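You operate a simulated robot arm through the tools that you are given. There is no shell and no other tool. Be economical: measure what you need, move in short steps, check, and stop when the job is done.

You are at the controls of a simulated robot arm. One attempt, no reset.

Task
The semolina bag has spilt: clip it shut, move it and wipe up the flour mark.
Fine: orange clip on its folded top; the bag stays on the island; pink napkin, back where it lay.

The check looks at the end state, three seconds after you hand in, the way a careful person would. Anything else that was tipped, shoved, dropped, spilled or broken makes it a failure. Flat cloth is picked up by pressing the open fingertips on it (5 to 10 N) and closing them slowly along it; thin cloth reads only 2 to 8 mm in the jaws.

Robot
A 7-joint arm with a two-finger parallel gripper, fixed in place. Base frame: the origin is at the foot of the arm, x ahead of it, y to its left, z up. Lengths are in mm, angles in rad, forces in N, time in s.
With the tool pointing down near the work surface it reaches from about 340 to 780 mm from the base axis. Its first joint turns from -2.897 to 2.897 rad. Payload 3.91 kg.
The TCP is the grasp point between the finger pads, 30 mm short of the fingertips. In the tool frame z runs along the fingers and y along their closing line. The gripper opens to 110 mm. The fingers are 20 mm wide and 10 mm thick; the gripper's body (48 by 112 mm) begins 55 mm behind the TCP.
Orientation is that of the tool frame in the base frame, as a unit quaternion [x, y, z, w]. With the fingers straight down and closing along the base's y, the tool's x points along the base's -x, its y along +y and its z along -z.

Tools
- The arm moves only by the tool apply_moves. Its argument "steps" is a list of rows, each an object of numbers (a shift or turn left out is 0, a gripper value left out holds the last): "gripper": the gripper command, from -1 (shut) to 1 (fully open), values between in proportion; "x", "y", "z": the shift along the tool's x, y, z in mm; "ax", "ay", "az": the turn, a rotation vector about the tool's x, y, z in rad. In form: [{"gripper": .., "x": .., "y": .., "z": .., "ax": .., "ay": .., "az": ..}, ...]. A call has 1 to 8 rows; each row is the pose to reach, as a shift and turn from the pose commanded when the call began, along the tool's axes at that moment. A row lasts 0.2 s, in which the tool goes at most 50 mm and 0.15 rad; a call with a longer step from one row to the next is refused whole, and so is a gripper value outside its range. Where a pose cannot be reached the arm comes as near as it can. A force on the tool above 40 N (or 10 N above the force at the start of the call, whichever is more), or a blocked arm, ends the call early, and 0.2 s more pass. The fingers move at their own pace (about 153 mm/s each) and stop on an object; they squeeze with about 29 N. The grip force told is the motor's: it shows also when the fingers shut on nothing. Time passes only in rows, and 0.2 s behind the last, so rows that repeat a pose let the fingers close. It gives the time, the measured TCP pose, the force on the tool (base axes), the opening and the grip force at its end, in the units of the frame above (readings bear some noise).
- Cameras (640 x 400 px; columns grow to the right, rows downward): "scene" is fixed at [389.1, -658.1, 1490.6]; the picture's right is [1.00, 0.02, 0.00], its down [0.01, -0.35, -0.94] and it looks along [-0.02, 0.94, -0.35] (base axes); focal length 317 px, centre (320, 200). "wrist" rides on the gripper at [-36, 0, -57] in the tool frame; the picture's right is [0.00, -1.00, 0.00], its down [0.97, 0.00, -0.24] and it looks along [0.24, 0.00, 0.97] (tool axes); focal length 218 px, centre (320, 200). There is no depth. A picture from a camera that has moved, and an enlarged one, comes with that camera's place and axes in the base frame and with its lens. The place of the scene camera against the robot may be out by one fixed shift of up to 25 mm in any direction.
- grab_frame(camera): a new picture of that camera. It takes no simulated time.
- move_column(by): slides the trunk up (or, below 0, down) by that many mm; the arm rides with it, the base frame stays. It gives what a move gives, with no picture.
- inspect(camera, box): a new picture of the part [left, top, right, bottom] of that camera's present view, enlarged. It takes no simulated time.
- close_job(): hands the job in; it is judged then, once.

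Work in short steps. Places have to be worked out from the pictures, the camera data and where the tool is seen: move nearer, look again, correct. Check each grasp and each placing, and mend what went wrong. You have 120 turns and 68 pictures in all, those below and enlarged ones among them. Open the gripper and draw the arm clear of the work before you hand the job in, unless the task says otherwise; then end with one line.

The tools are called after "Call:" by a JSON object that holds its "op" and its "data". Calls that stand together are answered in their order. apply_moves: Moves the arm, as the interface text tells. Its arguments: {"type":"object","properties":{"steps":{"type":"array"}},"required":["steps"]} The other tools are called the same way: move_column (by) slides the trunk up or down; grab_frame (camera) takes a picture; inspect (camera, box) takes an enlarged picture of a part of a camera's view; close_job () hands the job in.

At the start:

```text
t: 0.0
tcp_pos: [148.2, 384.8, 1361.1]
ee_rot: [0.0, 1.0, 0.0, 0.0]
contact_force: [0.1, -0.1, -0.4]
gripper_width: 109.8
grasp_force: 0.1
trunk travel left (down, up): [-525.0, 85.0]
```

scene: 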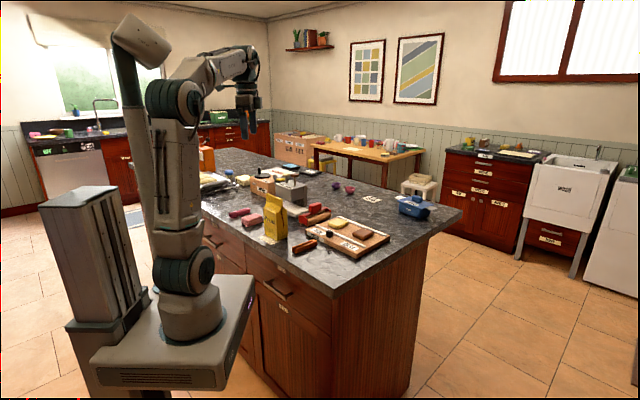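
wrist: 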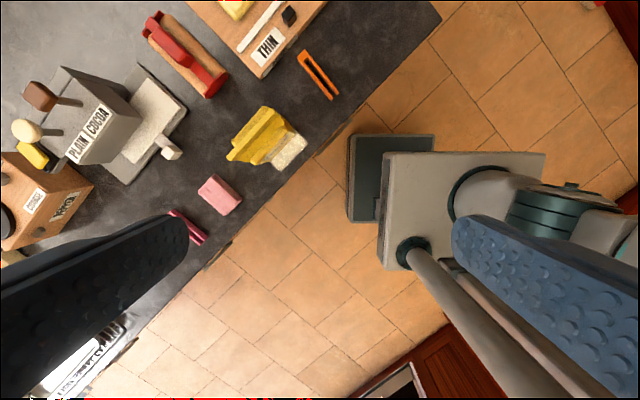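

The first pictures show the island with a yellow bag, a pink folded item and an orange clip-like thing. I enlarge both views to identify them.

Call:
{"op": "inspect", "data": {"camera": "scene", "box": [200, 160, 400, 285]}}

Call:
{"op": "inspect", "data": {"camera": "wrist", "box": [140, 0, 380, 240]}}

```text
3.20 times, centred on (300, 222) of scene
camera zoom: at [389.1, -658.1, 1490.6], right [1.0, 0.02, 0.0], down [0.01, -0.35, -0.94], along [-0.02, 0.94, -0.35], focal length 1013 px, centre (384, 128)
```

zoom: 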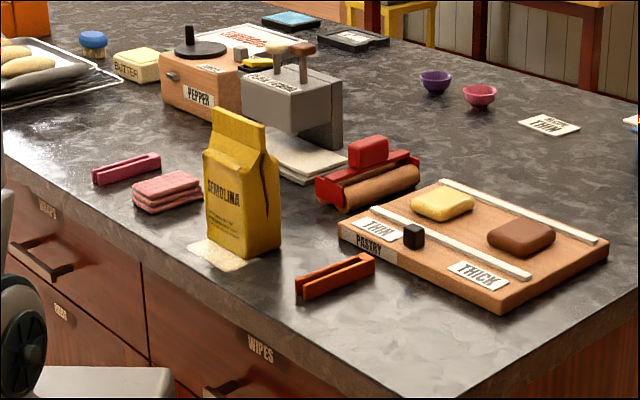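

```text
1.67 times, centred on (260, 120) of wrist
camera zoom: at [182.7, 385.0, 1418.9], right [0.0, -1.0, 0.0], down [-0.97, 0.0, 0.24], along [-0.24, 0.0, -0.97], focal length 364 px, centre (420, 333)
```

zoom: 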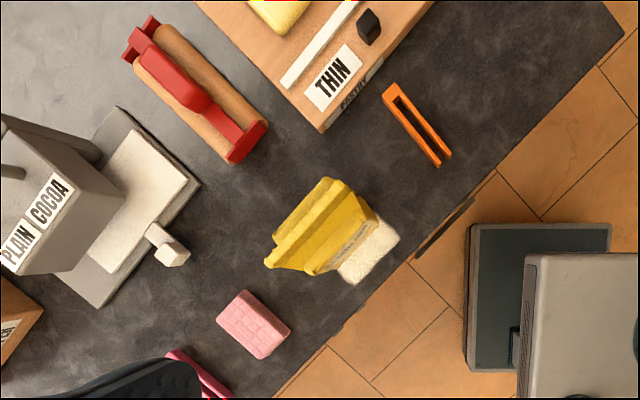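

The orange clip lies near (378, 391), the napkin near (37, 699), and the bag stands on the flour near (170, 480). I lower the trunk for a closer look.

Call:
{"op": "move_column", "data": {"by": -250}}

Call:
{"op": "grab_frame", "data": {"camera": "wrist"}}

```text
t: 2.6
tcp_pos: [147.5, 384.6, 1111.3]
ee_rot: [0.001, 1.0, 0.0, 0.0]
contact_force: [0.3, -0.3, 0.0]
gripper_width: 110.2
grasp_force: 0.1
trunk travel left (down, up): [-275.0, 335.0]
```

```text
63 pictures are left
camera wrist: at [182.7, 384.9, 1169.0], right [0.0, -1.0, 0.0], down [-0.97, 0.0, 0.24], along [-0.24, 0.0, -0.97], focal length 218 px, centre (320, 200)
```

wrist: 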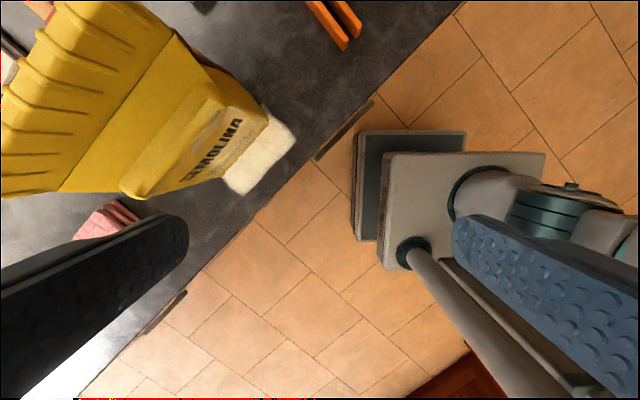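

Parallax between the two wrist pictures, which also agrees with the scene camera, puts the surface nearer z≈905 than 728. The bag top would then be at about 1070, so I raise the trunk first and then move to look at the clip and bag.

Call:
{"op": "move_column", "data": {"by": 120}}

Call:
{"op": "apply_moves", "data": {"steps": [{"x": -45}, {"x": -90}, {"x": -135}, {"x": -180}, {"x": -225}]}}

Call:
{"op": "grab_frame", "data": {"camera": "wrist"}}

Call:
{"op": "grab_frame", "data": {"camera": "scene"}}

```text
t: 4.1
tcp_pos: [148.2, 384.0, 1232.0]
ee_rot: [0.0, 1.0, 0.0, 0.0]
contact_force: [0.7, 0.4, 0.2]
gripper_width: 110.0
grasp_force: 0.0
trunk travel left (down, up): [-395.0, 215.0]
```

```text
t: 5.3
tcp_pos: [376.1, 381.7, 1232.5]
ee_rot: [0.0, 1.0, -0.001, 0.0]
contact_force: [0.9, -0.3, 0.2]
gripper_width: 109.9
grasp_force: 0.0
trunk travel left (down, up): [-395.0, 215.0]
```

```text
62 pictures are left
camera wrist: at [410.5, 383.4, 1290.5], right [0.0, -1.0, 0.0], down [-0.97, 0.0, 0.24], along [-0.24, 0.0, -0.97], focal length 218 px, centre (320, 200)
```

wrist: 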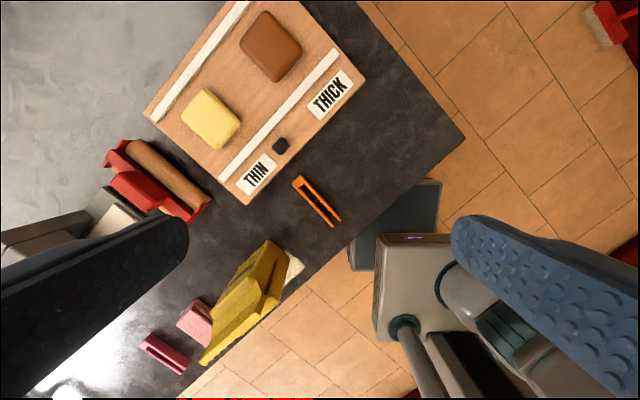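

```text
61 pictures are left
```

scene: 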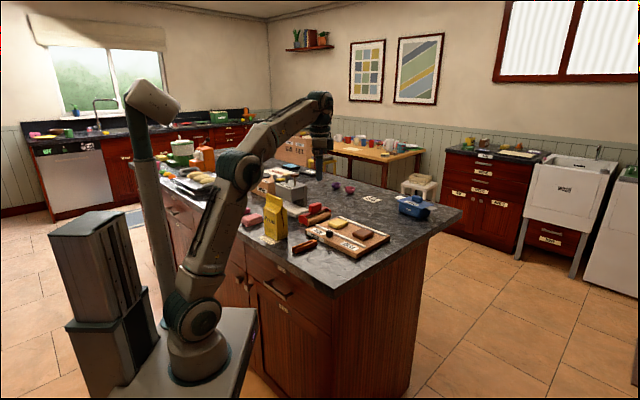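

Clip is near (316, 389) at a 43° heading. I turn the tool across it and go lower for a close look.

Call:
{"op": "apply_moves", "data": {"steps": [{"x": 0, "z": 30, "az": -0.15}, {"x": 0, "z": 60, "az": -0.3}, {"x": 0, "z": 90, "az": -0.45}, {"x": 0, "z": 110, "az": -0.6}, {"x": 0, "z": 130, "az": -0.75}]}}

Call:
{"op": "grab_frame", "data": {"camera": "wrist"}}

```text
t: 6.5
tcp_pos: [373.2, 384.9, 1103.3]
ee_rot: [-0.368, 0.93, -0.001, -0.001]
contact_force: [0.9, -0.1, 0.4]
gripper_width: 109.9
grasp_force: 0.1
trunk travel left (down, up): [-395.0, 215.0]
```

```text
60 pictures are left
camera wrist: at [398.0, 409.8, 1159.2], right [0.68, -0.73, 0.0], down [-0.71, -0.66, 0.24], along [-0.18, -0.16, -0.97], focal length 218 px, centre (320, 200)
```

wrist: 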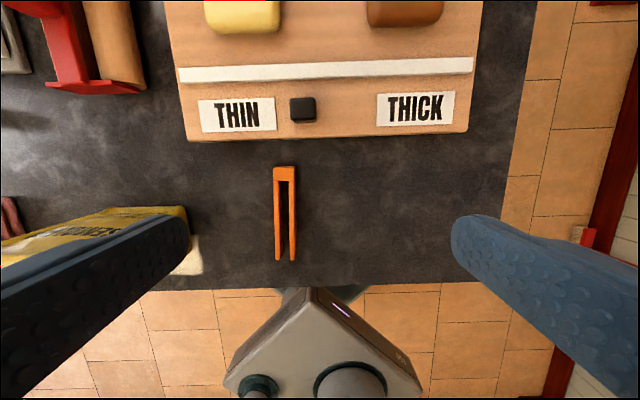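

The tool is now square to the island. I enlarge the clip and, from the scene camera, the bag top.

Call:
{"op": "inspect", "data": {"camera": "wrist", "box": [230, 150, 350, 270]}}

Call:
{"op": "inspect", "data": {"camera": "scene", "box": [230, 180, 330, 260]}}

```text
3.33 times, centred on (290, 210) of wrist
camera zoom: at [398.0, 409.8, 1159.2], right [0.68, -0.73, 0.0], down [-0.71, -0.66, 0.24], along [-0.18, -0.16, -0.97], focal length 728 px, centre (420, 167)
```

zoom: 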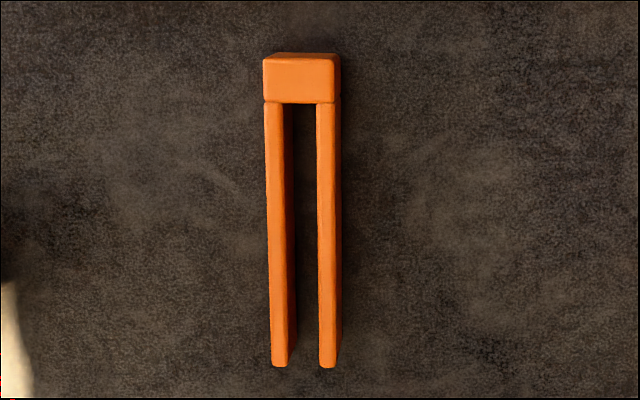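

```text
5.00 times, centred on (280, 220) of scene
camera zoom: at [389.1, -658.1, 1490.6], right [1.0, 0.02, 0.0], down [0.01, -0.35, -0.94], along [-0.02, 0.94, -0.35], focal length 1583 px, centre (520, 100)
```

zoom: 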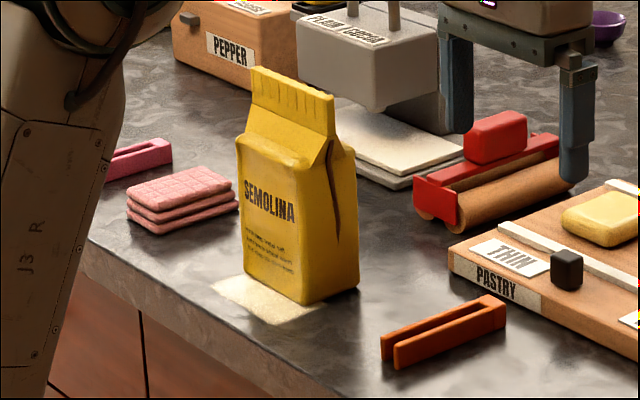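

The clip is a fork: block at the far end, about 24 mm wide, 100 mm long, 9 mm gap. The bag has an upright crimped fin to slide it over. I go over the clip's block at (351, 419) with the jaws half open and come down partway to check.

Call:
{"op": "apply_moves", "data": {"steps": [{"x": -4, "y": 20, "z": 20, "gripper": 0.0}, {"x": -7, "y": 40, "z": 50, "gripper": 0.0}, {"x": -7, "y": 40, "z": 85, "gripper": 0.0}, {"x": -7, "y": 40, "z": 110, "gripper": 0.0}, {"x": -7, "y": 40, "z": 110, "gripper": 0.0}]}}

Call:
{"op": "grab_frame", "data": {"camera": "wrist"}}

```text
t: 7.7
tcp_pos: [351.5, 420.3, 991.2]
ee_rot: [-0.366, 0.931, 0.0, 0.0]
contact_force: [-1.2, 0.7, -0.4]
gripper_width: 55.1
grasp_force: 0.0
trunk travel left (down, up): [-395.0, 215.0]
```

```text
57 pictures are left
camera wrist: at [375.7, 445.6, 1048.8], right [0.68, -0.73, 0.0], down [-0.71, -0.66, 0.24], along [-0.18, -0.16, -0.97], focal length 218 px, centre (320, 200)
```

wrist: 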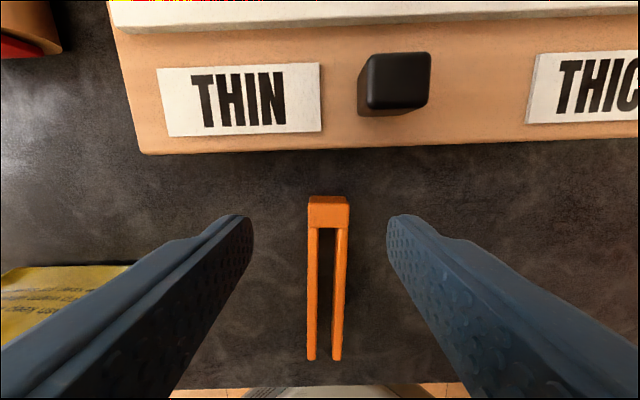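

The block is dead ahead, about 4 mm off to the right. I correct for that and go down in small steps, feeling for the counter.

Call:
{"op": "apply_moves", "data": {"steps": [{"y": -4, "z": 20}, {"y": -4, "z": 35}, {"y": -4, "z": 40}, {"y": -4, "z": 40}]}}

Call:
{"op": "grab_frame", "data": {"camera": "wrist"}}

```text
t: 8.7
tcp_pos: [354.7, 415.4, 952.3]
ee_rot: [-0.366, 0.931, 0.0, 0.001]
contact_force: [-0.4, 0.5, 0.5]
gripper_width: 55.1
grasp_force: 0.1
trunk travel left (down, up): [-395.0, 215.0]
```

```text
56 pictures are left
camera wrist: at [378.5, 441.0, 1009.2], right [0.68, -0.73, 0.0], down [-0.71, -0.66, 0.24], along [-0.18, -0.16, -0.97], focal length 218 px, centre (320, 200)
```

wrist: 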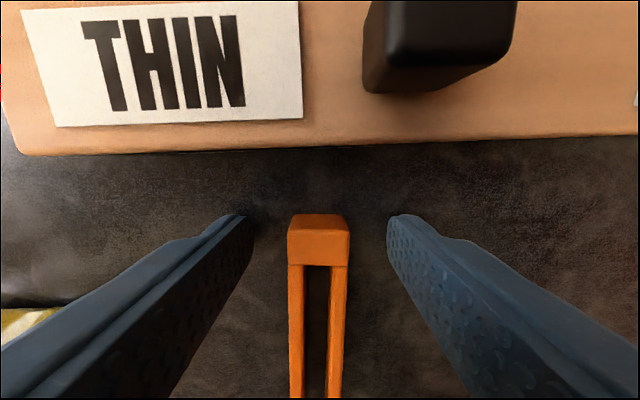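

The block is centred in the jaws. Its top is at z≈936 and the counter at about 914, with the fingertips at 922. I go down 5 mm and close.

Call:
{"op": "apply_moves", "data": {"steps": [{"z": 5}, {"z": 5, "gripper": -0.4}, {"z": 5, "gripper": -1}, {"z": 5, "gripper": -1}, {"z": 5, "gripper": -1}]}}

```text
t: 9.9
tcp_pos: [352.1, 414.4, 948.9]
ee_rot: [-0.366, 0.931, 0.002, 0.003]
contact_force: [4.0, 3.5, 38.1]
gripper_width: 20.8
grasp_force: 28.9
trunk travel left (down, up): [-395.0, 215.0]
```

It gripped at 20.8 mm, with the fingertips touching the counter. I lift straight up.

Call:
{"op": "apply_moves", "data": {"steps": [{"z": -10}, {"z": -50}, {"z": -100}, {"z": -150}]}}

Call:
{"op": "grab_frame", "data": {"camera": "wrist"}}

```text
t: 10.9
tcp_pos: [352.7, 417.0, 1098.0]
ee_rot: [-0.367, 0.93, -0.001, -0.001]
contact_force: [0.7, 0.0, -0.7]
gripper_width: 20.7
grasp_force: 29.2
trunk travel left (down, up): [-395.0, 215.0]
```

```text
55 pictures are left
camera wrist: at [377.8, 442.9, 1155.7], right [0.68, -0.73, 0.0], down [-0.71, -0.66, 0.24], along [-0.18, -0.17, -0.97], focal length 218 px, centre (320, 200)
```

wrist: 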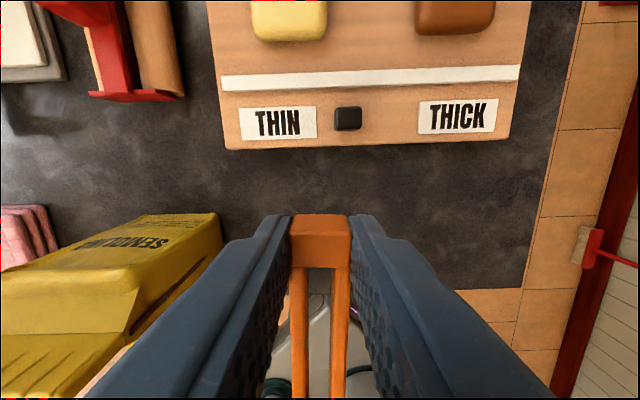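

The clip is held, its span running from about TCP−32 to TCP−12. I rise well above the bag top (about 1080), then turn the legs toward the fin and stand off its right-hand end.

Call:
{"op": "apply_moves", "data": {"steps": [{"z": -45}, {"z": -90}, {"z": -92, "az": 0.15, "x": 10, "y": -4}, {"z": -92, "az": 0.3, "x": 25, "y": -8}, {"z": -92, "az": 0.45, "x": 40, "y": -12}, {"z": -92, "az": 0.6, "x": 55, "y": -18}, {"z": -92, "az": 0.75, "x": 68, "y": -23}, {"z": -92, "az": 0.9, "x": 68, "y": -23}]}}

Call:
{"op": "apply_moves", "data": {"steps": [{"az": 0.15}, {"az": 0.3}, {"az": 0.45}, {"az": 0.6}, {"az": 0.65}]}}

Call:
{"op": "grab_frame", "data": {"camera": "wrist"}}

```text
t: 12.7
tcp_pos: [320.2, 353.5, 1188.2]
ee_rot: [0.076, 0.997, 0.0, -0.001]
contact_force: [-0.4, -0.1, 0.4]
gripper_width: 20.9
grasp_force: 29.3
trunk travel left (down, up): [-395.0, 215.0]
```

```text
t: 13.9
tcp_pos: [319.3, 352.7, 1189.5]
ee_rot: [0.39, 0.921, 0.0, 0.0]
contact_force: [0.3, -0.5, 0.1]
gripper_width: 20.6
grasp_force: 28.8
trunk travel left (down, up): [-395.0, 215.0]
```

```text
54 pictures are left
camera wrist: at [342.9, 327.7, 1245.9], right [-0.72, -0.7, 0.0], down [-0.68, 0.7, 0.24], along [-0.17, 0.17, -0.97], focal length 218 px, centre (320, 200)
```

wrist: 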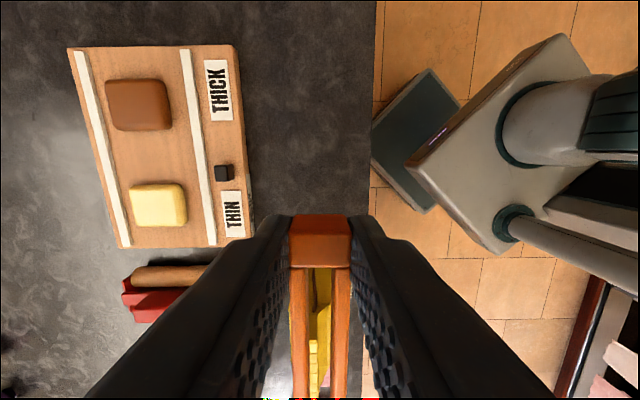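

The bag shows between the legs. I enlarge this and check from the scene camera.

Call:
{"op": "inspect", "data": {"camera": "wrist", "box": [270, 250, 370, 400]}}

Call:
{"op": "inspect", "data": {"camera": "scene", "box": [230, 150, 350, 250]}}

```text
2.67 times, centred on (320, 325) of wrist
camera zoom: at [342.9, 327.7, 1245.9], right [-0.72, -0.7, 0.0], down [-0.68, 0.7, 0.24], along [-0.17, 0.17, -0.97], focal length 582 px, centre (320, -133)
```

zoom: 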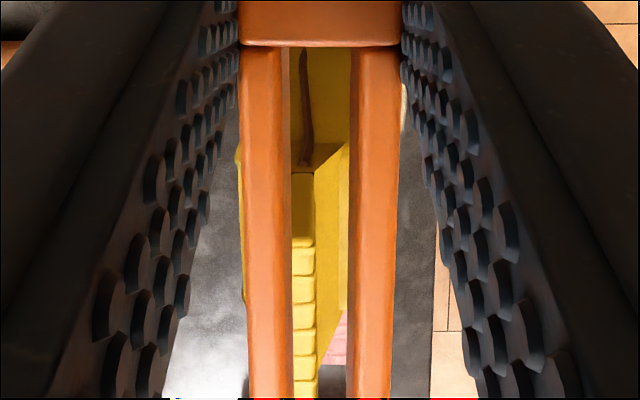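

```text
4.00 times, centred on (290, 200) of scene
camera zoom: at [389.1, -658.1, 1490.6], right [1.0, 0.02, 0.0], down [0.01, -0.35, -0.94], along [-0.02, 0.94, -0.35], focal length 1266 px, centre (440, 200)
```

zoom: 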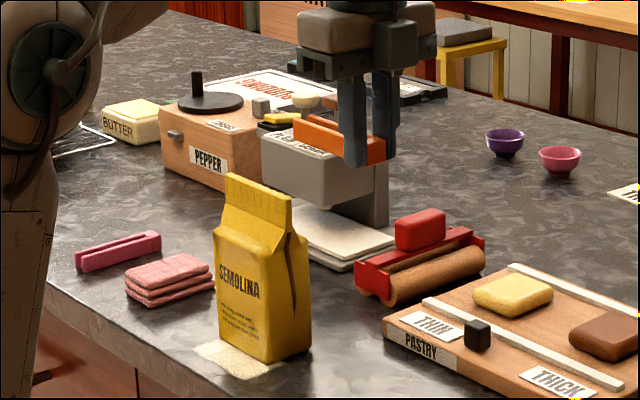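

The fin is nearly parallel to the legs, but its left side hides behind the left leg. I shift 8 mm that way and look again.

Call:
{"op": "apply_moves", "data": {"steps": [{"y": 8}, {"y": 8}]}}

Call:
{"op": "inspect", "data": {"camera": "wrist", "box": [270, 250, 370, 400]}}

```text
t: 14.5
tcp_pos: [325.8, 358.9, 1188.7]
ee_rot: [0.389, 0.921, 0.001, 0.0]
contact_force: [-0.1, 0.2, 0.2]
gripper_width: 20.6
grasp_force: 28.5
trunk travel left (down, up): [-395.0, 215.0]
```

```text
2.67 times, centred on (320, 325) of wrist
camera zoom: at [348.7, 333.6, 1245.8], right [-0.72, -0.7, 0.0], down [-0.68, 0.7, 0.24], along [-0.17, 0.17, -0.97], focal length 582 px, centre (320, -133)
```

zoom: 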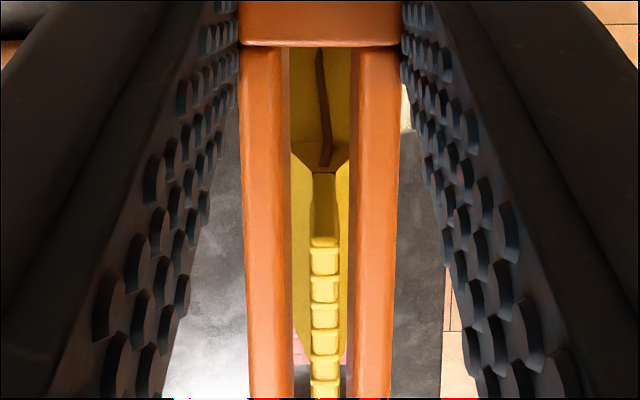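

The fin is clear: about 30 mm tall with its top near 1079, its near end about 139 mm ahead, and 9 mm thick, about 1.6 mm right of the gap's centre. I correct sideways and lower to slide height, still clear of it.

Call:
{"op": "apply_moves", "data": {"steps": [{"y": -1.6, "z": 40}, {"y": -1.6, "z": 80}, {"y": -1.6, "z": 103}, {"y": -1.6, "z": 103}]}}

Call:
{"op": "grab_frame", "data": {"camera": "wrist"}}

Call:
{"op": "inspect", "data": {"camera": "scene", "box": [250, 180, 310, 220]}}

```text
t: 15.5
tcp_pos: [322.6, 356.4, 1085.4]
ee_rot: [0.389, 0.921, -0.001, 0.001]
contact_force: [0.7, 0.2, 0.5]
gripper_width: 20.4
grasp_force: 28.7
trunk travel left (down, up): [-395.0, 215.0]
```

```text
50 pictures are left
camera wrist: at [346.3, 331.2, 1143.3], right [-0.72, -0.7, 0.0], down [-0.68, 0.7, 0.24], along [-0.17, 0.17, -0.97], focal length 218 px, centre (320, 200)
```

wrist: 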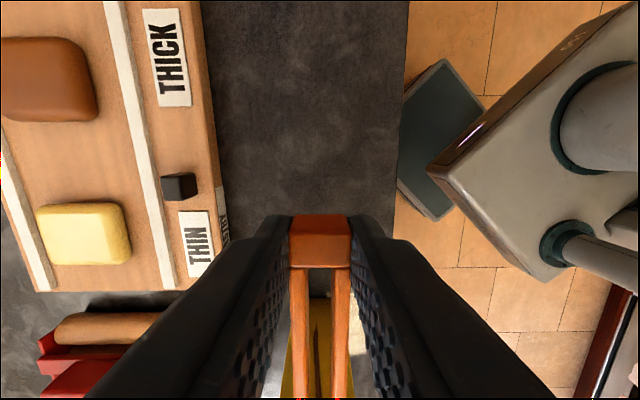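

```text
10.00 times, centred on (280, 200) of scene
camera zoom: at [389.1, -658.1, 1490.6], right [1.0, 0.02, 0.0], down [0.01, -0.35, -0.94], along [-0.02, 0.94, -0.35], focal length 3166 px, centre (720, 200)
```

zoom: 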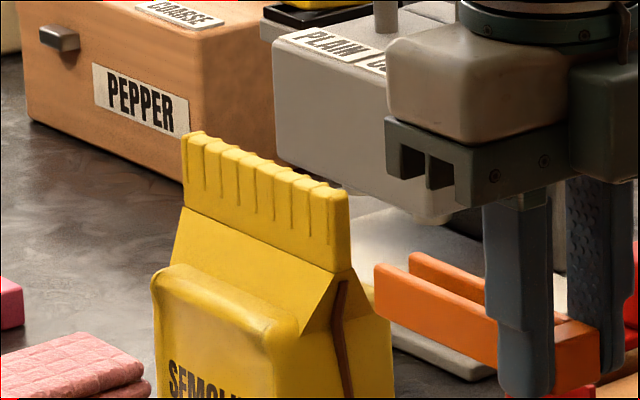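

In the scene view the clip is about 13 mm too low: its bottom would hit the shoulder. I raise it 14 mm and look along the legs again.

Call:
{"op": "apply_moves", "data": {"steps": [{"z": -14}, {"z": -14, "x": 15}, {"z": -14, "x": 15}]}}

Call:
{"op": "inspect", "data": {"camera": "wrist", "box": [280, 300, 360, 400]}}

Call:
{"op": "inspect", "data": {"camera": "scene", "box": [250, 180, 310, 220]}}

```text
t: 16.3
tcp_pos: [314.1, 365.7, 1100.2]
ee_rot: [0.39, 0.921, -0.001, 0.001]
contact_force: [-0.5, 0.3, 0.7]
gripper_width: 20.8
grasp_force: 28.9
trunk travel left (down, up): [-395.0, 215.0]
```

```text
4.00 times, centred on (320, 350) of wrist
camera zoom: at [337.4, 341.7, 1156.7], right [-0.72, -0.7, 0.0], down [-0.68, 0.7, 0.24], along [-0.17, 0.17, -0.97], focal length 873 px, centre (320, -400)
```

zoom: 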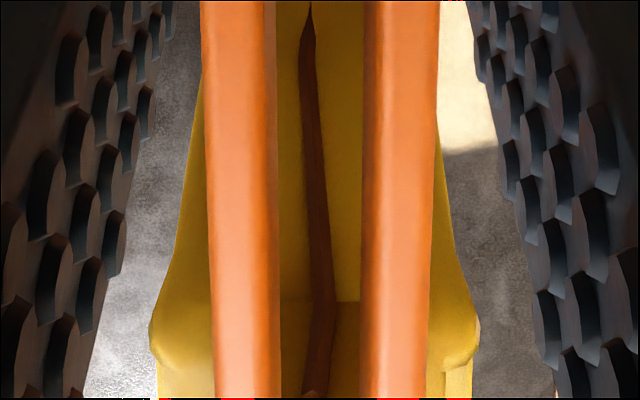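

```text
10.00 times, centred on (280, 200) of scene
camera zoom: at [389.1, -658.1, 1490.6], right [1.0, 0.02, 0.0], down [0.01, -0.35, -0.94], along [-0.02, 0.94, -0.35], focal length 3166 px, centre (720, 200)
```

zoom: 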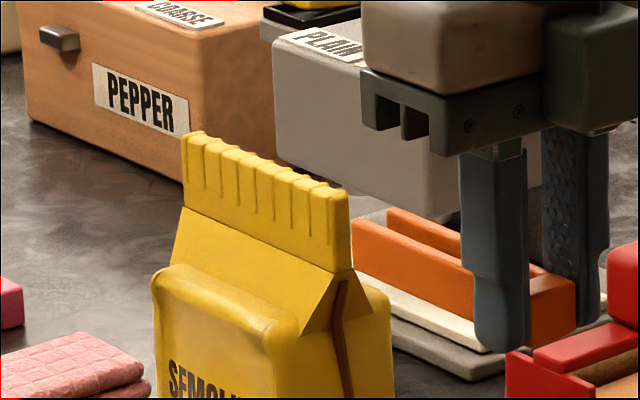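

The clip height now suits the fin, with the legs about 8 mm short of its end. I advance slowly, watching for force.

Call:
{"op": "apply_moves", "data": {"steps": [{"x": 4}, {"x": 8}, {"x": 12}, {"x": 16}]}}

Call:
{"op": "inspect", "data": {"camera": "wrist", "box": [280, 300, 360, 400]}}

Call:
{"op": "inspect", "data": {"camera": "scene", "box": [250, 180, 310, 220]}}

```text
t: 17.3
tcp_pos: [302.3, 378.7, 1099.6]
ee_rot: [0.389, 0.921, 0.0, 0.0]
contact_force: [-0.3, -0.1, -0.8]
gripper_width: 20.4
grasp_force: 29.2
trunk travel left (down, up): [-395.0, 215.0]
```

```text
4.00 times, centred on (320, 350) of wrist
camera zoom: at [326.2, 353.8, 1157.2], right [-0.72, -0.7, 0.0], down [-0.68, 0.7, 0.24], along [-0.17, 0.17, -0.97], focal length 873 px, centre (320, -400)
```

zoom: 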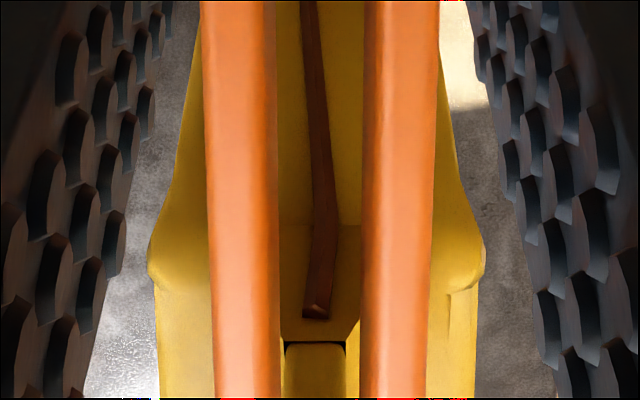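

```text
10.00 times, centred on (280, 200) of scene
camera zoom: at [389.1, -658.1, 1490.6], right [1.0, 0.02, 0.0], down [0.01, -0.35, -0.94], along [-0.02, 0.94, -0.35], focal length 3166 px, centre (720, 200)
```

zoom: 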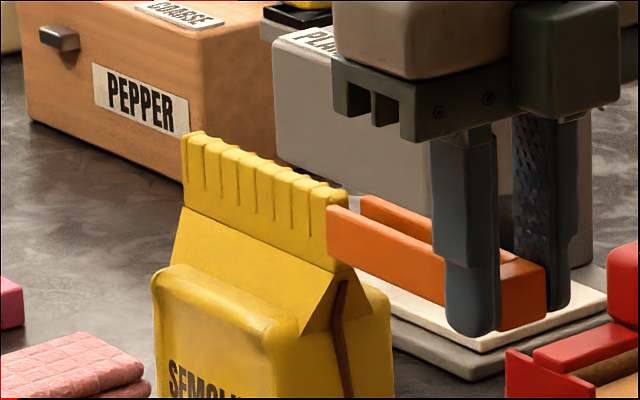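

The near leg passes in front of the fin with no force. The fin sits about 0.6 mm left of centre; I correct and keep sliding.

Call:
{"op": "apply_moves", "data": {"steps": [{"x": 0, "y": 0.6}, {"x": 4, "y": 0.6}, {"x": 8, "y": 0.6}, {"x": 12, "y": 0.6}]}}

Call:
{"op": "inspect", "data": {"camera": "wrist", "box": [280, 300, 360, 400]}}

```text
t: 18.3
tcp_pos: [295.0, 387.9, 1100.2]
ee_rot: [0.389, 0.921, -0.001, 0.0]
contact_force: [-0.8, -0.3, 0.0]
gripper_width: 20.7
grasp_force: 29.1
trunk travel left (down, up): [-395.0, 215.0]
```

```text
4.00 times, centred on (320, 350) of wrist
camera zoom: at [318.5, 362.6, 1157.2], right [-0.72, -0.7, 0.0], down [-0.68, 0.7, 0.24], along [-0.17, 0.17, -0.97], focal length 873 px, centre (320, -400)
```

zoom: 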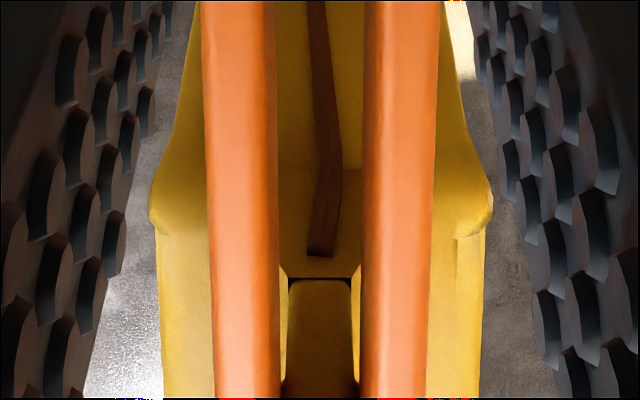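

Centred and no contact force. I keep sliding on.

Call:
{"op": "apply_moves", "data": {"steps": [{"x": 4}, {"x": 8}, {"x": 12}, {"x": 16}, {"x": 20}, {"x": 20}]}}

Call:
{"op": "inspect", "data": {"camera": "wrist", "box": [280, 300, 360, 400]}}

Call:
{"op": "inspect", "data": {"camera": "scene", "box": [250, 180, 310, 220]}}

```text
t: 19.7
tcp_pos: [280.6, 402.2, 1099.2]
ee_rot: [0.389, 0.921, 0.0, -0.001]
contact_force: [0.5, 0.1, 0.5]
gripper_width: 20.4
grasp_force: 28.7
trunk travel left (down, up): [-395.0, 215.0]
```

```text
4.00 times, centred on (320, 350) of wrist
camera zoom: at [304.2, 377.4, 1156.5], right [-0.72, -0.7, 0.0], down [-0.68, 0.7, 0.24], along [-0.17, 0.17, -0.97], focal length 873 px, centre (320, -400)
```

zoom: 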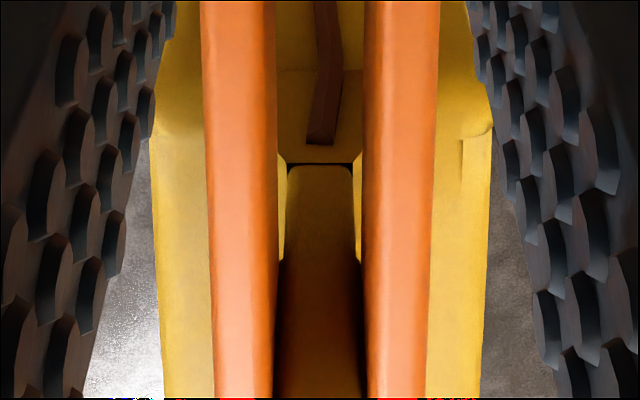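

```text
10.00 times, centred on (280, 200) of scene
camera zoom: at [389.1, -658.1, 1490.6], right [1.0, 0.02, 0.0], down [0.01, -0.35, -0.94], along [-0.02, 0.94, -0.35], focal length 3166 px, centre (720, 200)
```

zoom: 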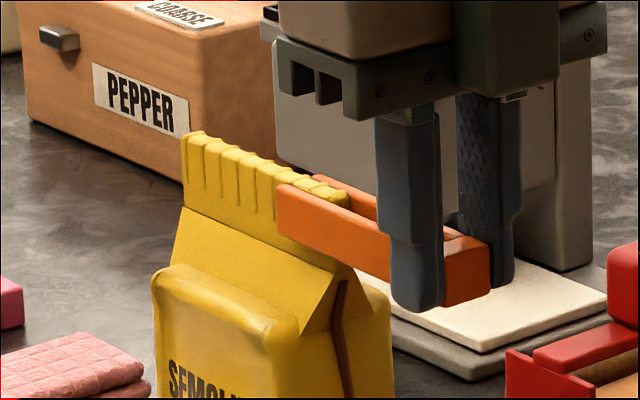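

The fork is sliding cleanly onto the fin, about 31 mm so far. I continue another 35 mm.

Call:
{"op": "apply_moves", "data": {"steps": [{"x": 6}, {"x": 12}, {"x": 18}, {"x": 24}, {"x": 30}, {"x": 35}, {"x": 35}]}}

Call:
{"op": "grab_frame", "data": {"camera": "wrist"}}

Call:
{"op": "inspect", "data": {"camera": "scene", "box": [250, 180, 310, 220]}}

```text
t: 21.3
tcp_pos: [256.8, 427.2, 1100.2]
ee_rot: [0.389, 0.921, 0.001, 0.0]
contact_force: [-0.4, -0.6, 0.7]
gripper_width: 20.5
grasp_force: 28.7
trunk travel left (down, up): [-395.0, 215.0]
```

```text
41 pictures are left
camera wrist: at [280.2, 402.7, 1157.3], right [-0.72, -0.7, 0.0], down [-0.68, 0.7, 0.24], along [-0.17, 0.17, -0.97], focal length 218 px, centre (320, 200)
```

wrist: 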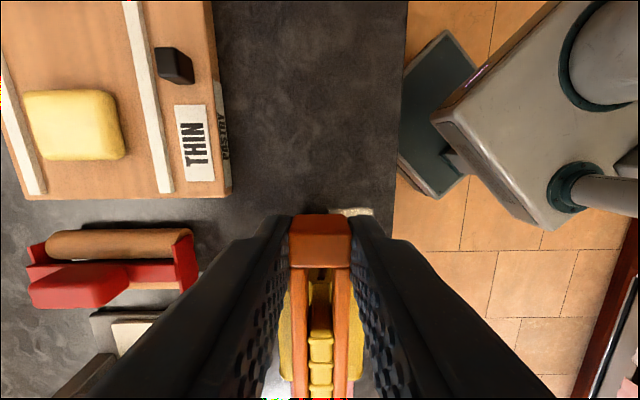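

```text
10.00 times, centred on (280, 200) of scene
camera zoom: at [389.1, -658.1, 1490.6], right [1.0, 0.02, 0.0], down [0.01, -0.35, -0.94], along [-0.02, 0.94, -0.35], focal length 3166 px, centre (720, 200)
```

zoom: 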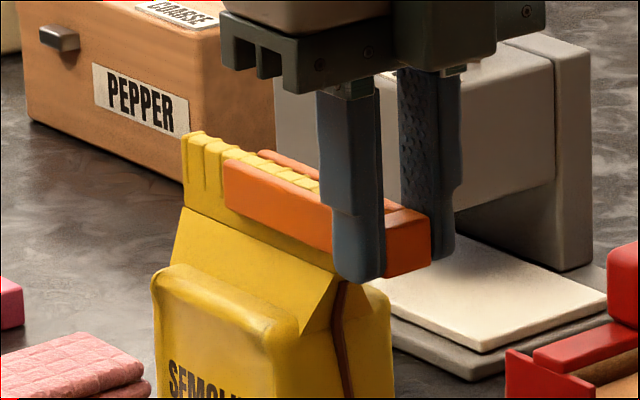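

About 10 mm remains between block and fin end. I close that gently.

Call:
{"op": "apply_moves", "data": {"steps": [{"x": 3}, {"x": 6}, {"x": 8}, {"x": 8}]}}

Call:
{"op": "inspect", "data": {"camera": "wrist", "box": [270, 210, 370, 310]}}

```text
t: 22.3
tcp_pos: [251.2, 434.0, 1099.6]
ee_rot: [0.389, 0.921, 0.001, 0.0]
contact_force: [0.4, 0.4, 0.0]
gripper_width: 20.6
grasp_force: 29.1
trunk travel left (down, up): [-395.0, 215.0]
```

```text
4.00 times, centred on (320, 260) of wrist
camera zoom: at [274.5, 408.0, 1157.3], right [-0.72, -0.7, 0.0], down [-0.68, 0.7, 0.24], along [-0.17, 0.17, -0.97], focal length 873 px, centre (320, -40)
```

zoom: 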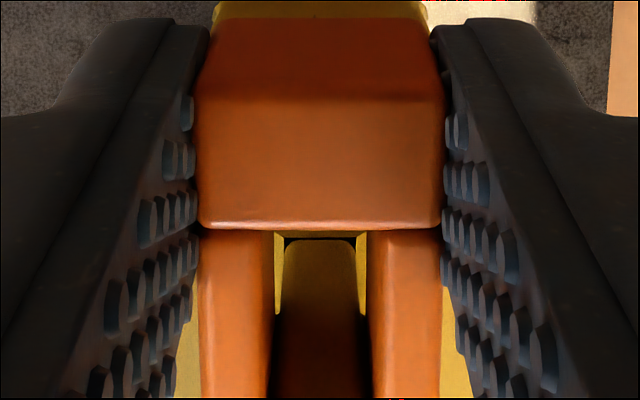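

The fin's end is still about 12 mm from the block. I advance 10 mm more.

Call:
{"op": "apply_moves", "data": {"steps": [{"x": 3}, {"x": 6}, {"x": 9}, {"x": 10}]}}

Call:
{"op": "inspect", "data": {"camera": "scene", "box": [250, 180, 310, 220]}}

```text
t: 23.3
tcp_pos: [243.4, 440.1, 1100.0]
ee_rot: [0.39, 0.921, 0.001, 0.0]
contact_force: [-0.1, 0.0, 0.0]
gripper_width: 20.7
grasp_force: 28.7
trunk travel left (down, up): [-395.0, 215.0]
```

```text
10.00 times, centred on (280, 200) of scene
camera zoom: at [389.1, -658.1, 1490.6], right [1.0, 0.02, 0.0], down [0.01, -0.35, -0.94], along [-0.02, 0.94, -0.35], focal length 3166 px, centre (720, 200)
```

zoom: 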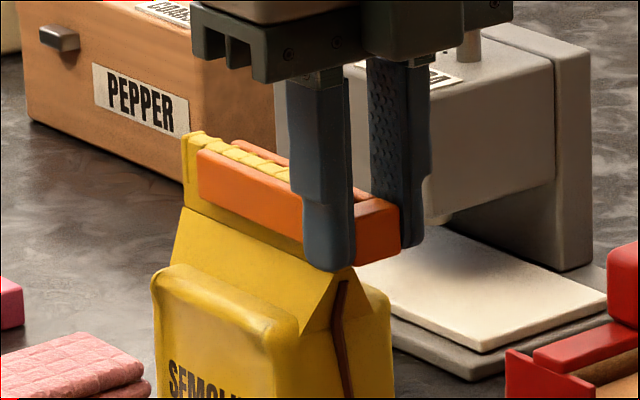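

The clip covers nearly the whole fin. I lower it gently until it rests on the shoulder, to avoid a drop at release.

Call:
{"op": "apply_moves", "data": {"steps": [{"z": 1.5}, {"z": 3}, {"z": 3}]}}

```text
t: 24.1
tcp_pos: [244.3, 440.7, 1096.7]
ee_rot: [0.389, 0.921, 0.0, -0.001]
contact_force: [-1.2, -0.5, 1.0]
gripper_width: 20.4
grasp_force: 28.8
trunk travel left (down, up): [-395.0, 215.0]
```

Call:
{"op": "inspect", "data": {"camera": "scene", "box": [255, 185, 305, 220]}}

```text
11.43 times, centred on (280, 202) of scene
camera zoom: at [389.1, -658.1, 1490.6], right [1.0, 0.02, 0.0], down [0.01, -0.35, -0.94], along [-0.02, 0.94, -0.35], focal length 3618 px, centre (777, 171)
```

zoom: 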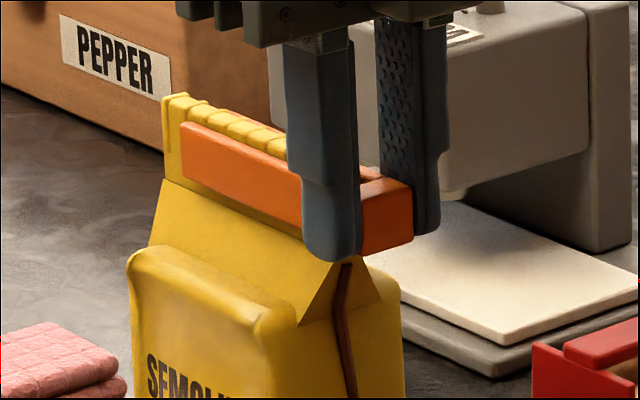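

Contact is still negligible. I lower 2 mm more and open the jaws a little.

Call:
{"op": "apply_moves", "data": {"steps": [{"z": 2}, {"z": 2}, {"z": 2, "gripper": -0.5}, {"z": 2, "gripper": -0.3}, {"z": 2, "gripper": -0.3}]}}

Call:
{"op": "inspect", "data": {"camera": "scene", "box": [255, 185, 305, 220]}}

```text
t: 25.3
tcp_pos: [244.9, 440.4, 1095.1]
ee_rot: [0.389, 0.921, 0.001, 0.0]
contact_force: [0.5, -0.2, -0.7]
gripper_width: 38.3
grasp_force: 0.1
trunk travel left (down, up): [-395.0, 215.0]
```

```text
11.43 times, centred on (280, 202) of scene
camera zoom: at [389.1, -658.1, 1490.6], right [1.0, 0.02, 0.0], down [0.01, -0.35, -0.94], along [-0.02, 0.94, -0.35], focal length 3618 px, centre (777, 171)
```

zoom: 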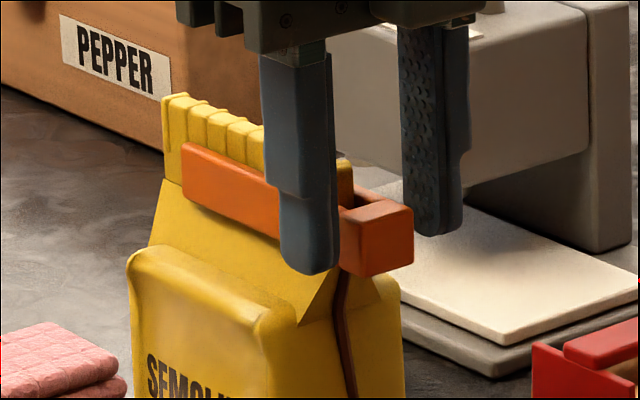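

The clip settled level about 7 mm down on the shoulders. I check the remaining gap to the block from above.

Call:
{"op": "inspect", "data": {"camera": "wrist", "box": [260, 210, 380, 330]}}

```text
3.33 times, centred on (320, 270) of wrist
camera zoom: at [267.9, 415.3, 1151.8], right [-0.72, -0.7, 0.0], down [-0.68, 0.7, 0.24], along [-0.17, 0.17, -0.97], focal length 728 px, centre (320, -33)
```

zoom: 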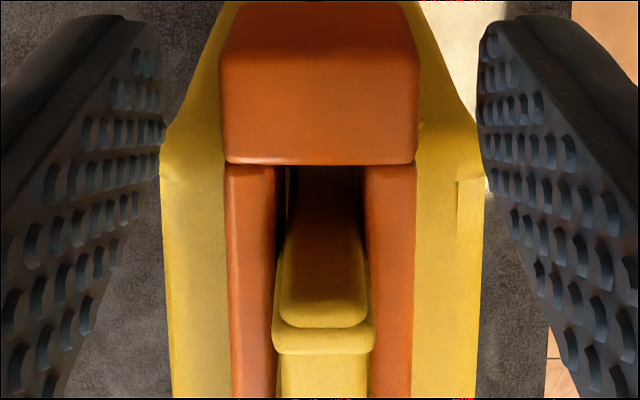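

About 7 mm remains. I regrip the block, push it home by 6 mm and release.

Call:
{"op": "apply_moves", "data": {"steps": [{"gripper": -0.6}, {"gripper": -1}, {"gripper": -1}, {"x": 2}, {"x": 4}, {"x": 6}, {"x": 6}]}}

Call:
{"op": "apply_moves", "data": {"steps": [{"gripper": -0.5}, {"gripper": -0.3}, {"gripper": -0.3}]}}

Call:
{"op": "inspect", "data": {"camera": "wrist", "box": [260, 210, 380, 330]}}

```text
t: 26.9
tcp_pos: [239.0, 444.4, 1094.9]
ee_rot: [0.388, 0.922, 0.0, 0.0]
contact_force: [0.1, -0.1, 0.5]
gripper_width: 20.5
grasp_force: 28.5
trunk travel left (down, up): [-395.0, 215.0]
```

```text
t: 27.7
tcp_pos: [239.8, 444.3, 1093.6]
ee_rot: [0.389, 0.921, 0.0, 0.0]
contact_force: [0.6, -0.5, -0.6]
gripper_width: 38.4
grasp_force: 0.2
trunk travel left (down, up): [-395.0, 215.0]
```

```text
3.33 times, centred on (320, 270) of wrist
camera zoom: at [263.2, 419.6, 1151.9], right [-0.72, -0.7, 0.0], down [-0.68, 0.7, 0.24], along [-0.17, 0.17, -0.97], focal length 728 px, centre (320, -33)
```

zoom: 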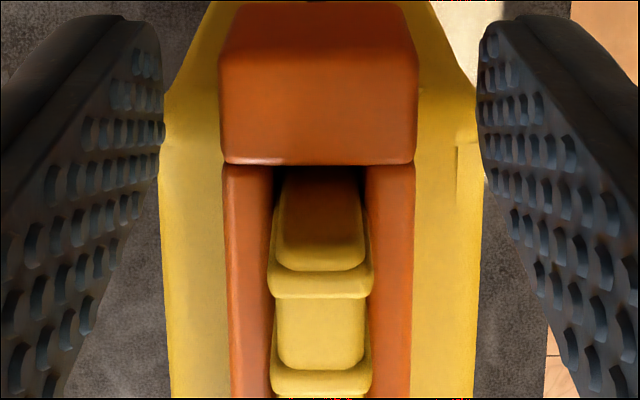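

The clip is home on the fin. Next I open fully, slide 50 mm along to the bag's middle at this height, and lower to straddle the upper body (fingertips about 1016, palm just above the fin).

Call:
{"op": "apply_moves", "data": {"steps": [{"gripper": 1}, {"gripper": 1}, {"x": 25, "gripper": 1}, {"x": 50, "gripper": 1}, {"x": 50, "z": 15}, {"x": 50, "z": 30}]}}

Call:
{"op": "inspect", "data": {"camera": "scene", "box": [220, 155, 330, 250]}}

Call:
{"op": "grab_frame", "data": {"camera": "wrist"}}

```text
t: 29.1
tcp_pos: [205.5, 481.4, 1066.1]
ee_rot: [0.389, 0.921, 0.0, 0.001]
contact_force: [-0.2, 0.0, 0.7]
gripper_width: 110.2
grasp_force: 0.1
trunk travel left (down, up): [-395.0, 215.0]
```

```text
4.21 times, centred on (275, 202) of scene
camera zoom: at [389.1, -658.1, 1490.6], right [1.0, 0.02, 0.0], down [0.01, -0.35, -0.94], along [-0.02, 0.94, -0.35], focal length 1333 px, centre (510, 190)
```

zoom: 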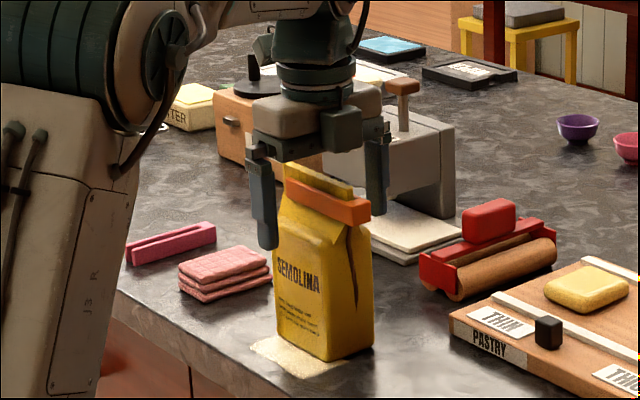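

```text
32 pictures are left
camera wrist: at [228.4, 456.3, 1122.5], right [-0.72, -0.7, 0.0], down [-0.68, 0.7, 0.24], along [-0.17, 0.17, -0.97], focal length 218 px, centre (320, 200)
```

wrist: 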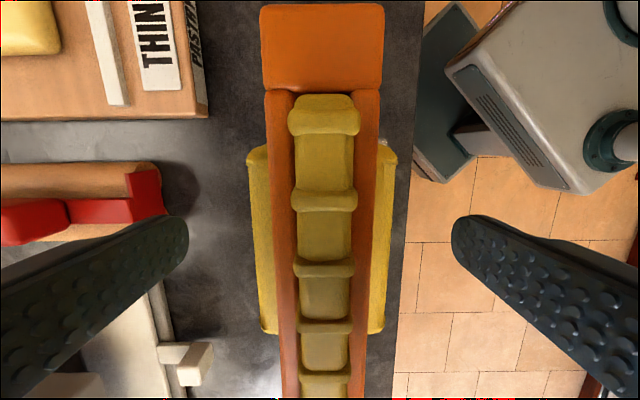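

The bag's body is centred between the jaws, and the fin top is at about 1089 with the palm now at 1121. I go 5 mm forward, 20 mm down, and close.

Call:
{"op": "apply_moves", "data": {"steps": [{"x": 5, "z": 10}, {"x": 5, "z": 20}, {"x": 5, "z": 20, "gripper": 0.5}, {"x": 5, "z": 20, "gripper": 0.15}, {"x": 5, "z": 20, "gripper": -0.05}, {"x": 5, "z": 20, "gripper": -0.2}, {"x": 5, "z": 20, "gripper": -0.2}]}}

```text
t: 30.7
tcp_pos: [200.6, 485.6, 1044.9]
ee_rot: [0.389, 0.921, 0.0, 0.001]
contact_force: [-0.6, -1.8, 0.5]
gripper_width: 60.0
grasp_force: 29.0
trunk travel left (down, up): [-395.0, 215.0]
```

It gripped at 60 mm with 29 N. I lift 20 mm and check.

Call:
{"op": "apply_moves", "data": {"steps": [{"z": -4}, {"z": -10}, {"z": -20}, {"z": -20}]}}

Call:
{"op": "inspect", "data": {"camera": "scene", "box": [220, 155, 330, 250]}}

```text
t: 31.7
tcp_pos: [201.4, 483.3, 1064.3]
ee_rot: [0.389, 0.921, 0.0, 0.0]
contact_force: [-0.2, -0.4, -4.9]
gripper_width: 59.9
grasp_force: 29.0
trunk travel left (down, up): [-395.0, 215.0]
```

```text
4.21 times, centred on (275, 202) of scene
camera zoom: at [389.1, -658.1, 1490.6], right [1.0, 0.02, 0.0], down [0.01, -0.35, -0.94], along [-0.02, 0.94, -0.35], focal length 1333 px, centre (510, 190)
```

zoom: 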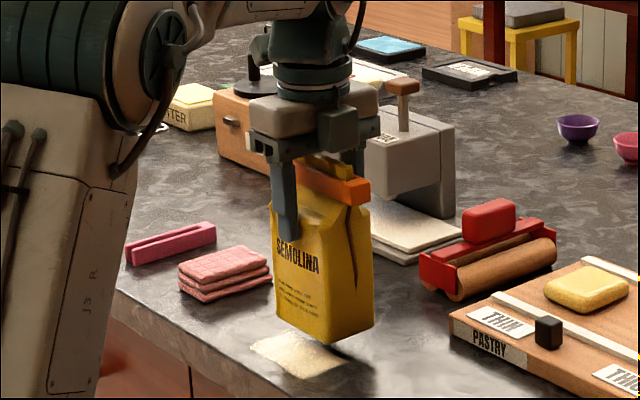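

The bag is lifted (about 0.5 kg) and the square flour patch shows. I carry it 165 mm along the island edge to the free strip in front of the pastry board.

Call:
{"op": "apply_moves", "data": {"steps": [{"x": -15}, {"x": -40}, {"x": -65}, {"x": -90}, {"x": -115}, {"x": -140}, {"x": -160}, {"x": -165}]}}

Call:
{"op": "apply_moves", "data": {"steps": [{"z": 8}, {"z": 15}, {"z": 18}, {"z": 18}]}}

Call:
{"op": "inspect", "data": {"camera": "scene", "box": [230, 160, 370, 270]}}

```text
t: 33.5
tcp_pos: [316.8, 365.4, 1063.4]
ee_rot: [0.39, 0.921, 0.0, 0.0]
contact_force: [0.2, 0.2, -5.1]
gripper_width: 59.8
grasp_force: 28.2
trunk travel left (down, up): [-395.0, 215.0]
```

```text
t: 34.5
tcp_pos: [317.4, 365.7, 1046.1]
ee_rot: [0.389, 0.921, 0.0, 0.0]
contact_force: [0.3, 0.3, -5.3]
gripper_width: 60.0
grasp_force: 29.6
trunk travel left (down, up): [-395.0, 215.0]
```

```text
3.64 times, centred on (300, 215) of scene
camera zoom: at [389.1, -658.1, 1490.6], right [1.0, 0.02, 0.0], down [0.01, -0.35, -0.94], along [-0.02, 0.94, -0.35], focal length 1151 px, centre (393, 146)
```

zoom: 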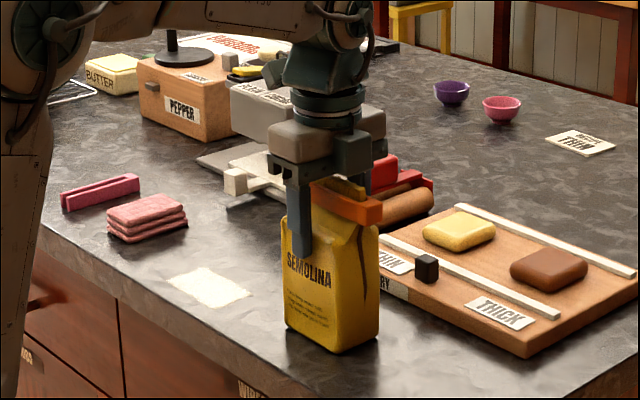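

The weight is still on the gripper. I lower in 1–2 mm steps until it stands.

Call:
{"op": "apply_moves", "data": {"steps": [{"z": 1}, {"z": 2}, {"z": 3}]}}

```text
t: 35.3
tcp_pos: [316.9, 365.4, 1045.0]
ee_rot: [0.389, 0.921, 0.001, 0.0]
contact_force: [-0.1, -0.6, 14.6]
gripper_width: 59.7
grasp_force: 29.1
trunk travel left (down, up): [-395.0, 215.0]
```

The bag is standing on the counter. I open and go straight up.

Call:
{"op": "apply_moves", "data": {"steps": [{"z": -1, "gripper": 0.3}, {"z": -1, "gripper": 0.7}, {"z": -1, "gripper": 0.8}, {"z": -40}, {"z": -80}, {"z": -120}, {"z": -120}]}}

Call:
{"op": "grab_frame", "data": {"camera": "wrist"}}

Call:
{"op": "inspect", "data": {"camera": "scene", "box": [230, 160, 370, 270]}}

```text
t: 36.9
tcp_pos: [316.3, 365.2, 1165.4]
ee_rot: [0.389, 0.921, 0.0, 0.0]
contact_force: [0.1, 0.7, -0.9]
gripper_width: 98.9
grasp_force: 0.0
trunk travel left (down, up): [-395.0, 215.0]
```

```text
29 pictures are left
camera wrist: at [339.6, 340.6, 1222.0], right [-0.72, -0.7, 0.0], down [-0.68, 0.7, 0.24], along [-0.17, 0.17, -0.97], focal length 218 px, centre (320, 200)
```

wrist: 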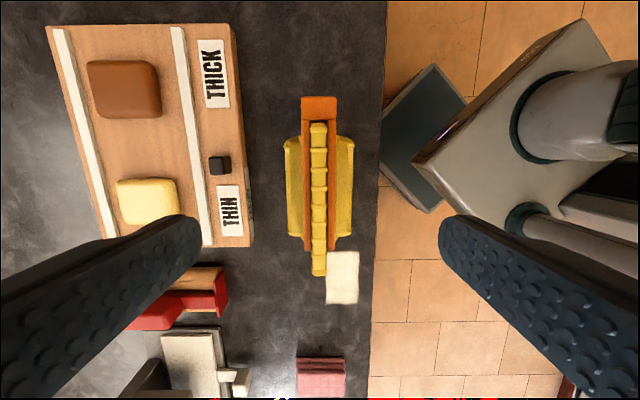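

```text
3.64 times, centred on (300, 215) of scene
camera zoom: at [389.1, -658.1, 1490.6], right [1.0, 0.02, 0.0], down [0.01, -0.35, -0.94], along [-0.02, 0.94, -0.35], focal length 1151 px, centre (393, 146)
```

zoom: 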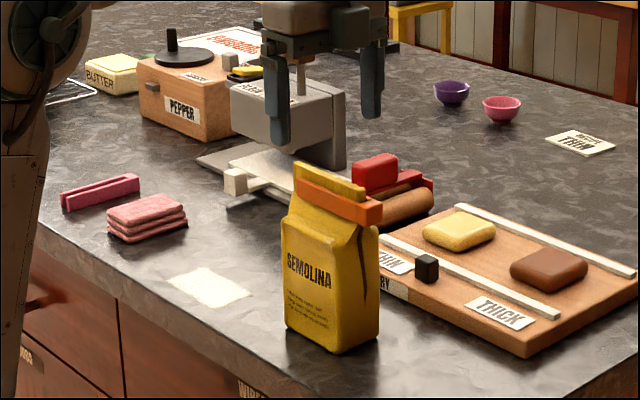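

The bag stands clipped in its new place. The flour patch is centred near (172, 463), about 92 × 52 mm, and the napkin near (87, 601). I move to hover near the napkin for a look.

Call:
{"op": "apply_moves", "data": {"steps": [{"x": 40}, {"x": 80}, {"x": 120}, {"x": 160}, {"x": 200}, {"x": 230, "z": 30}, {"x": 245, "z": 60}, {"x": 245, "z": 80}]}}

Call:
{"op": "grab_frame", "data": {"camera": "wrist"}}

Call:
{"op": "inspect", "data": {"camera": "scene", "box": [230, 190, 300, 245]}}

```text
t: 38.7
tcp_pos: [147.5, 542.9, 1082.0]
ee_rot: [0.39, 0.921, 0.0, 0.0]
contact_force: [0.9, 0.3, -0.4]
gripper_width: 99.1
grasp_force: 0.0
trunk travel left (down, up): [-395.0, 215.0]
```

```text
27 pictures are left
camera wrist: at [169.7, 517.2, 1139.8], right [-0.72, -0.7, 0.0], down [-0.68, 0.7, 0.24], along [-0.17, 0.17, -0.97], focal length 218 px, centre (320, 200)
```

wrist: 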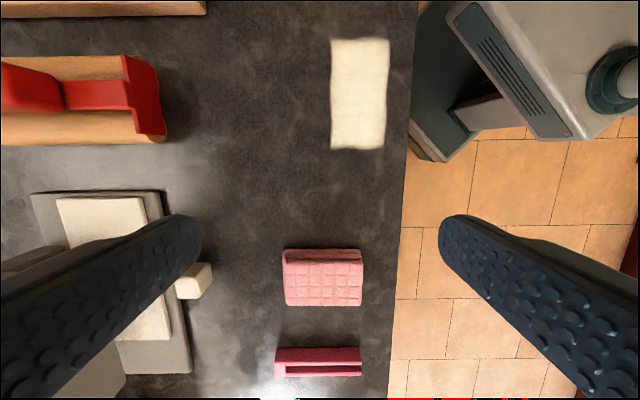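

```text
7.27 times, centred on (265, 218) of scene
camera zoom: at [389.1, -658.1, 1490.6], right [1.0, 0.02, 0.0], down [0.01, -0.35, -0.94], along [-0.02, 0.94, -0.35], focal length 2302 px, centre (720, 73)
```

zoom: 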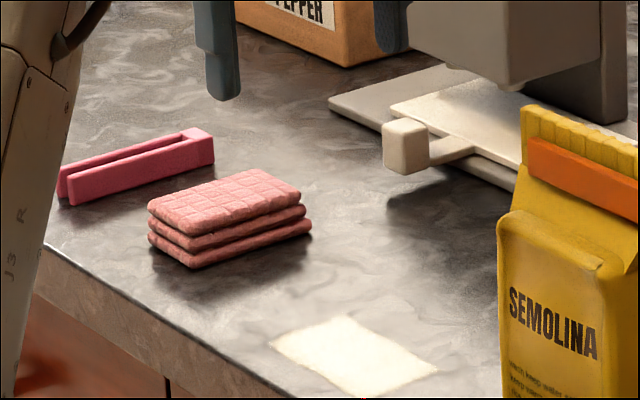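

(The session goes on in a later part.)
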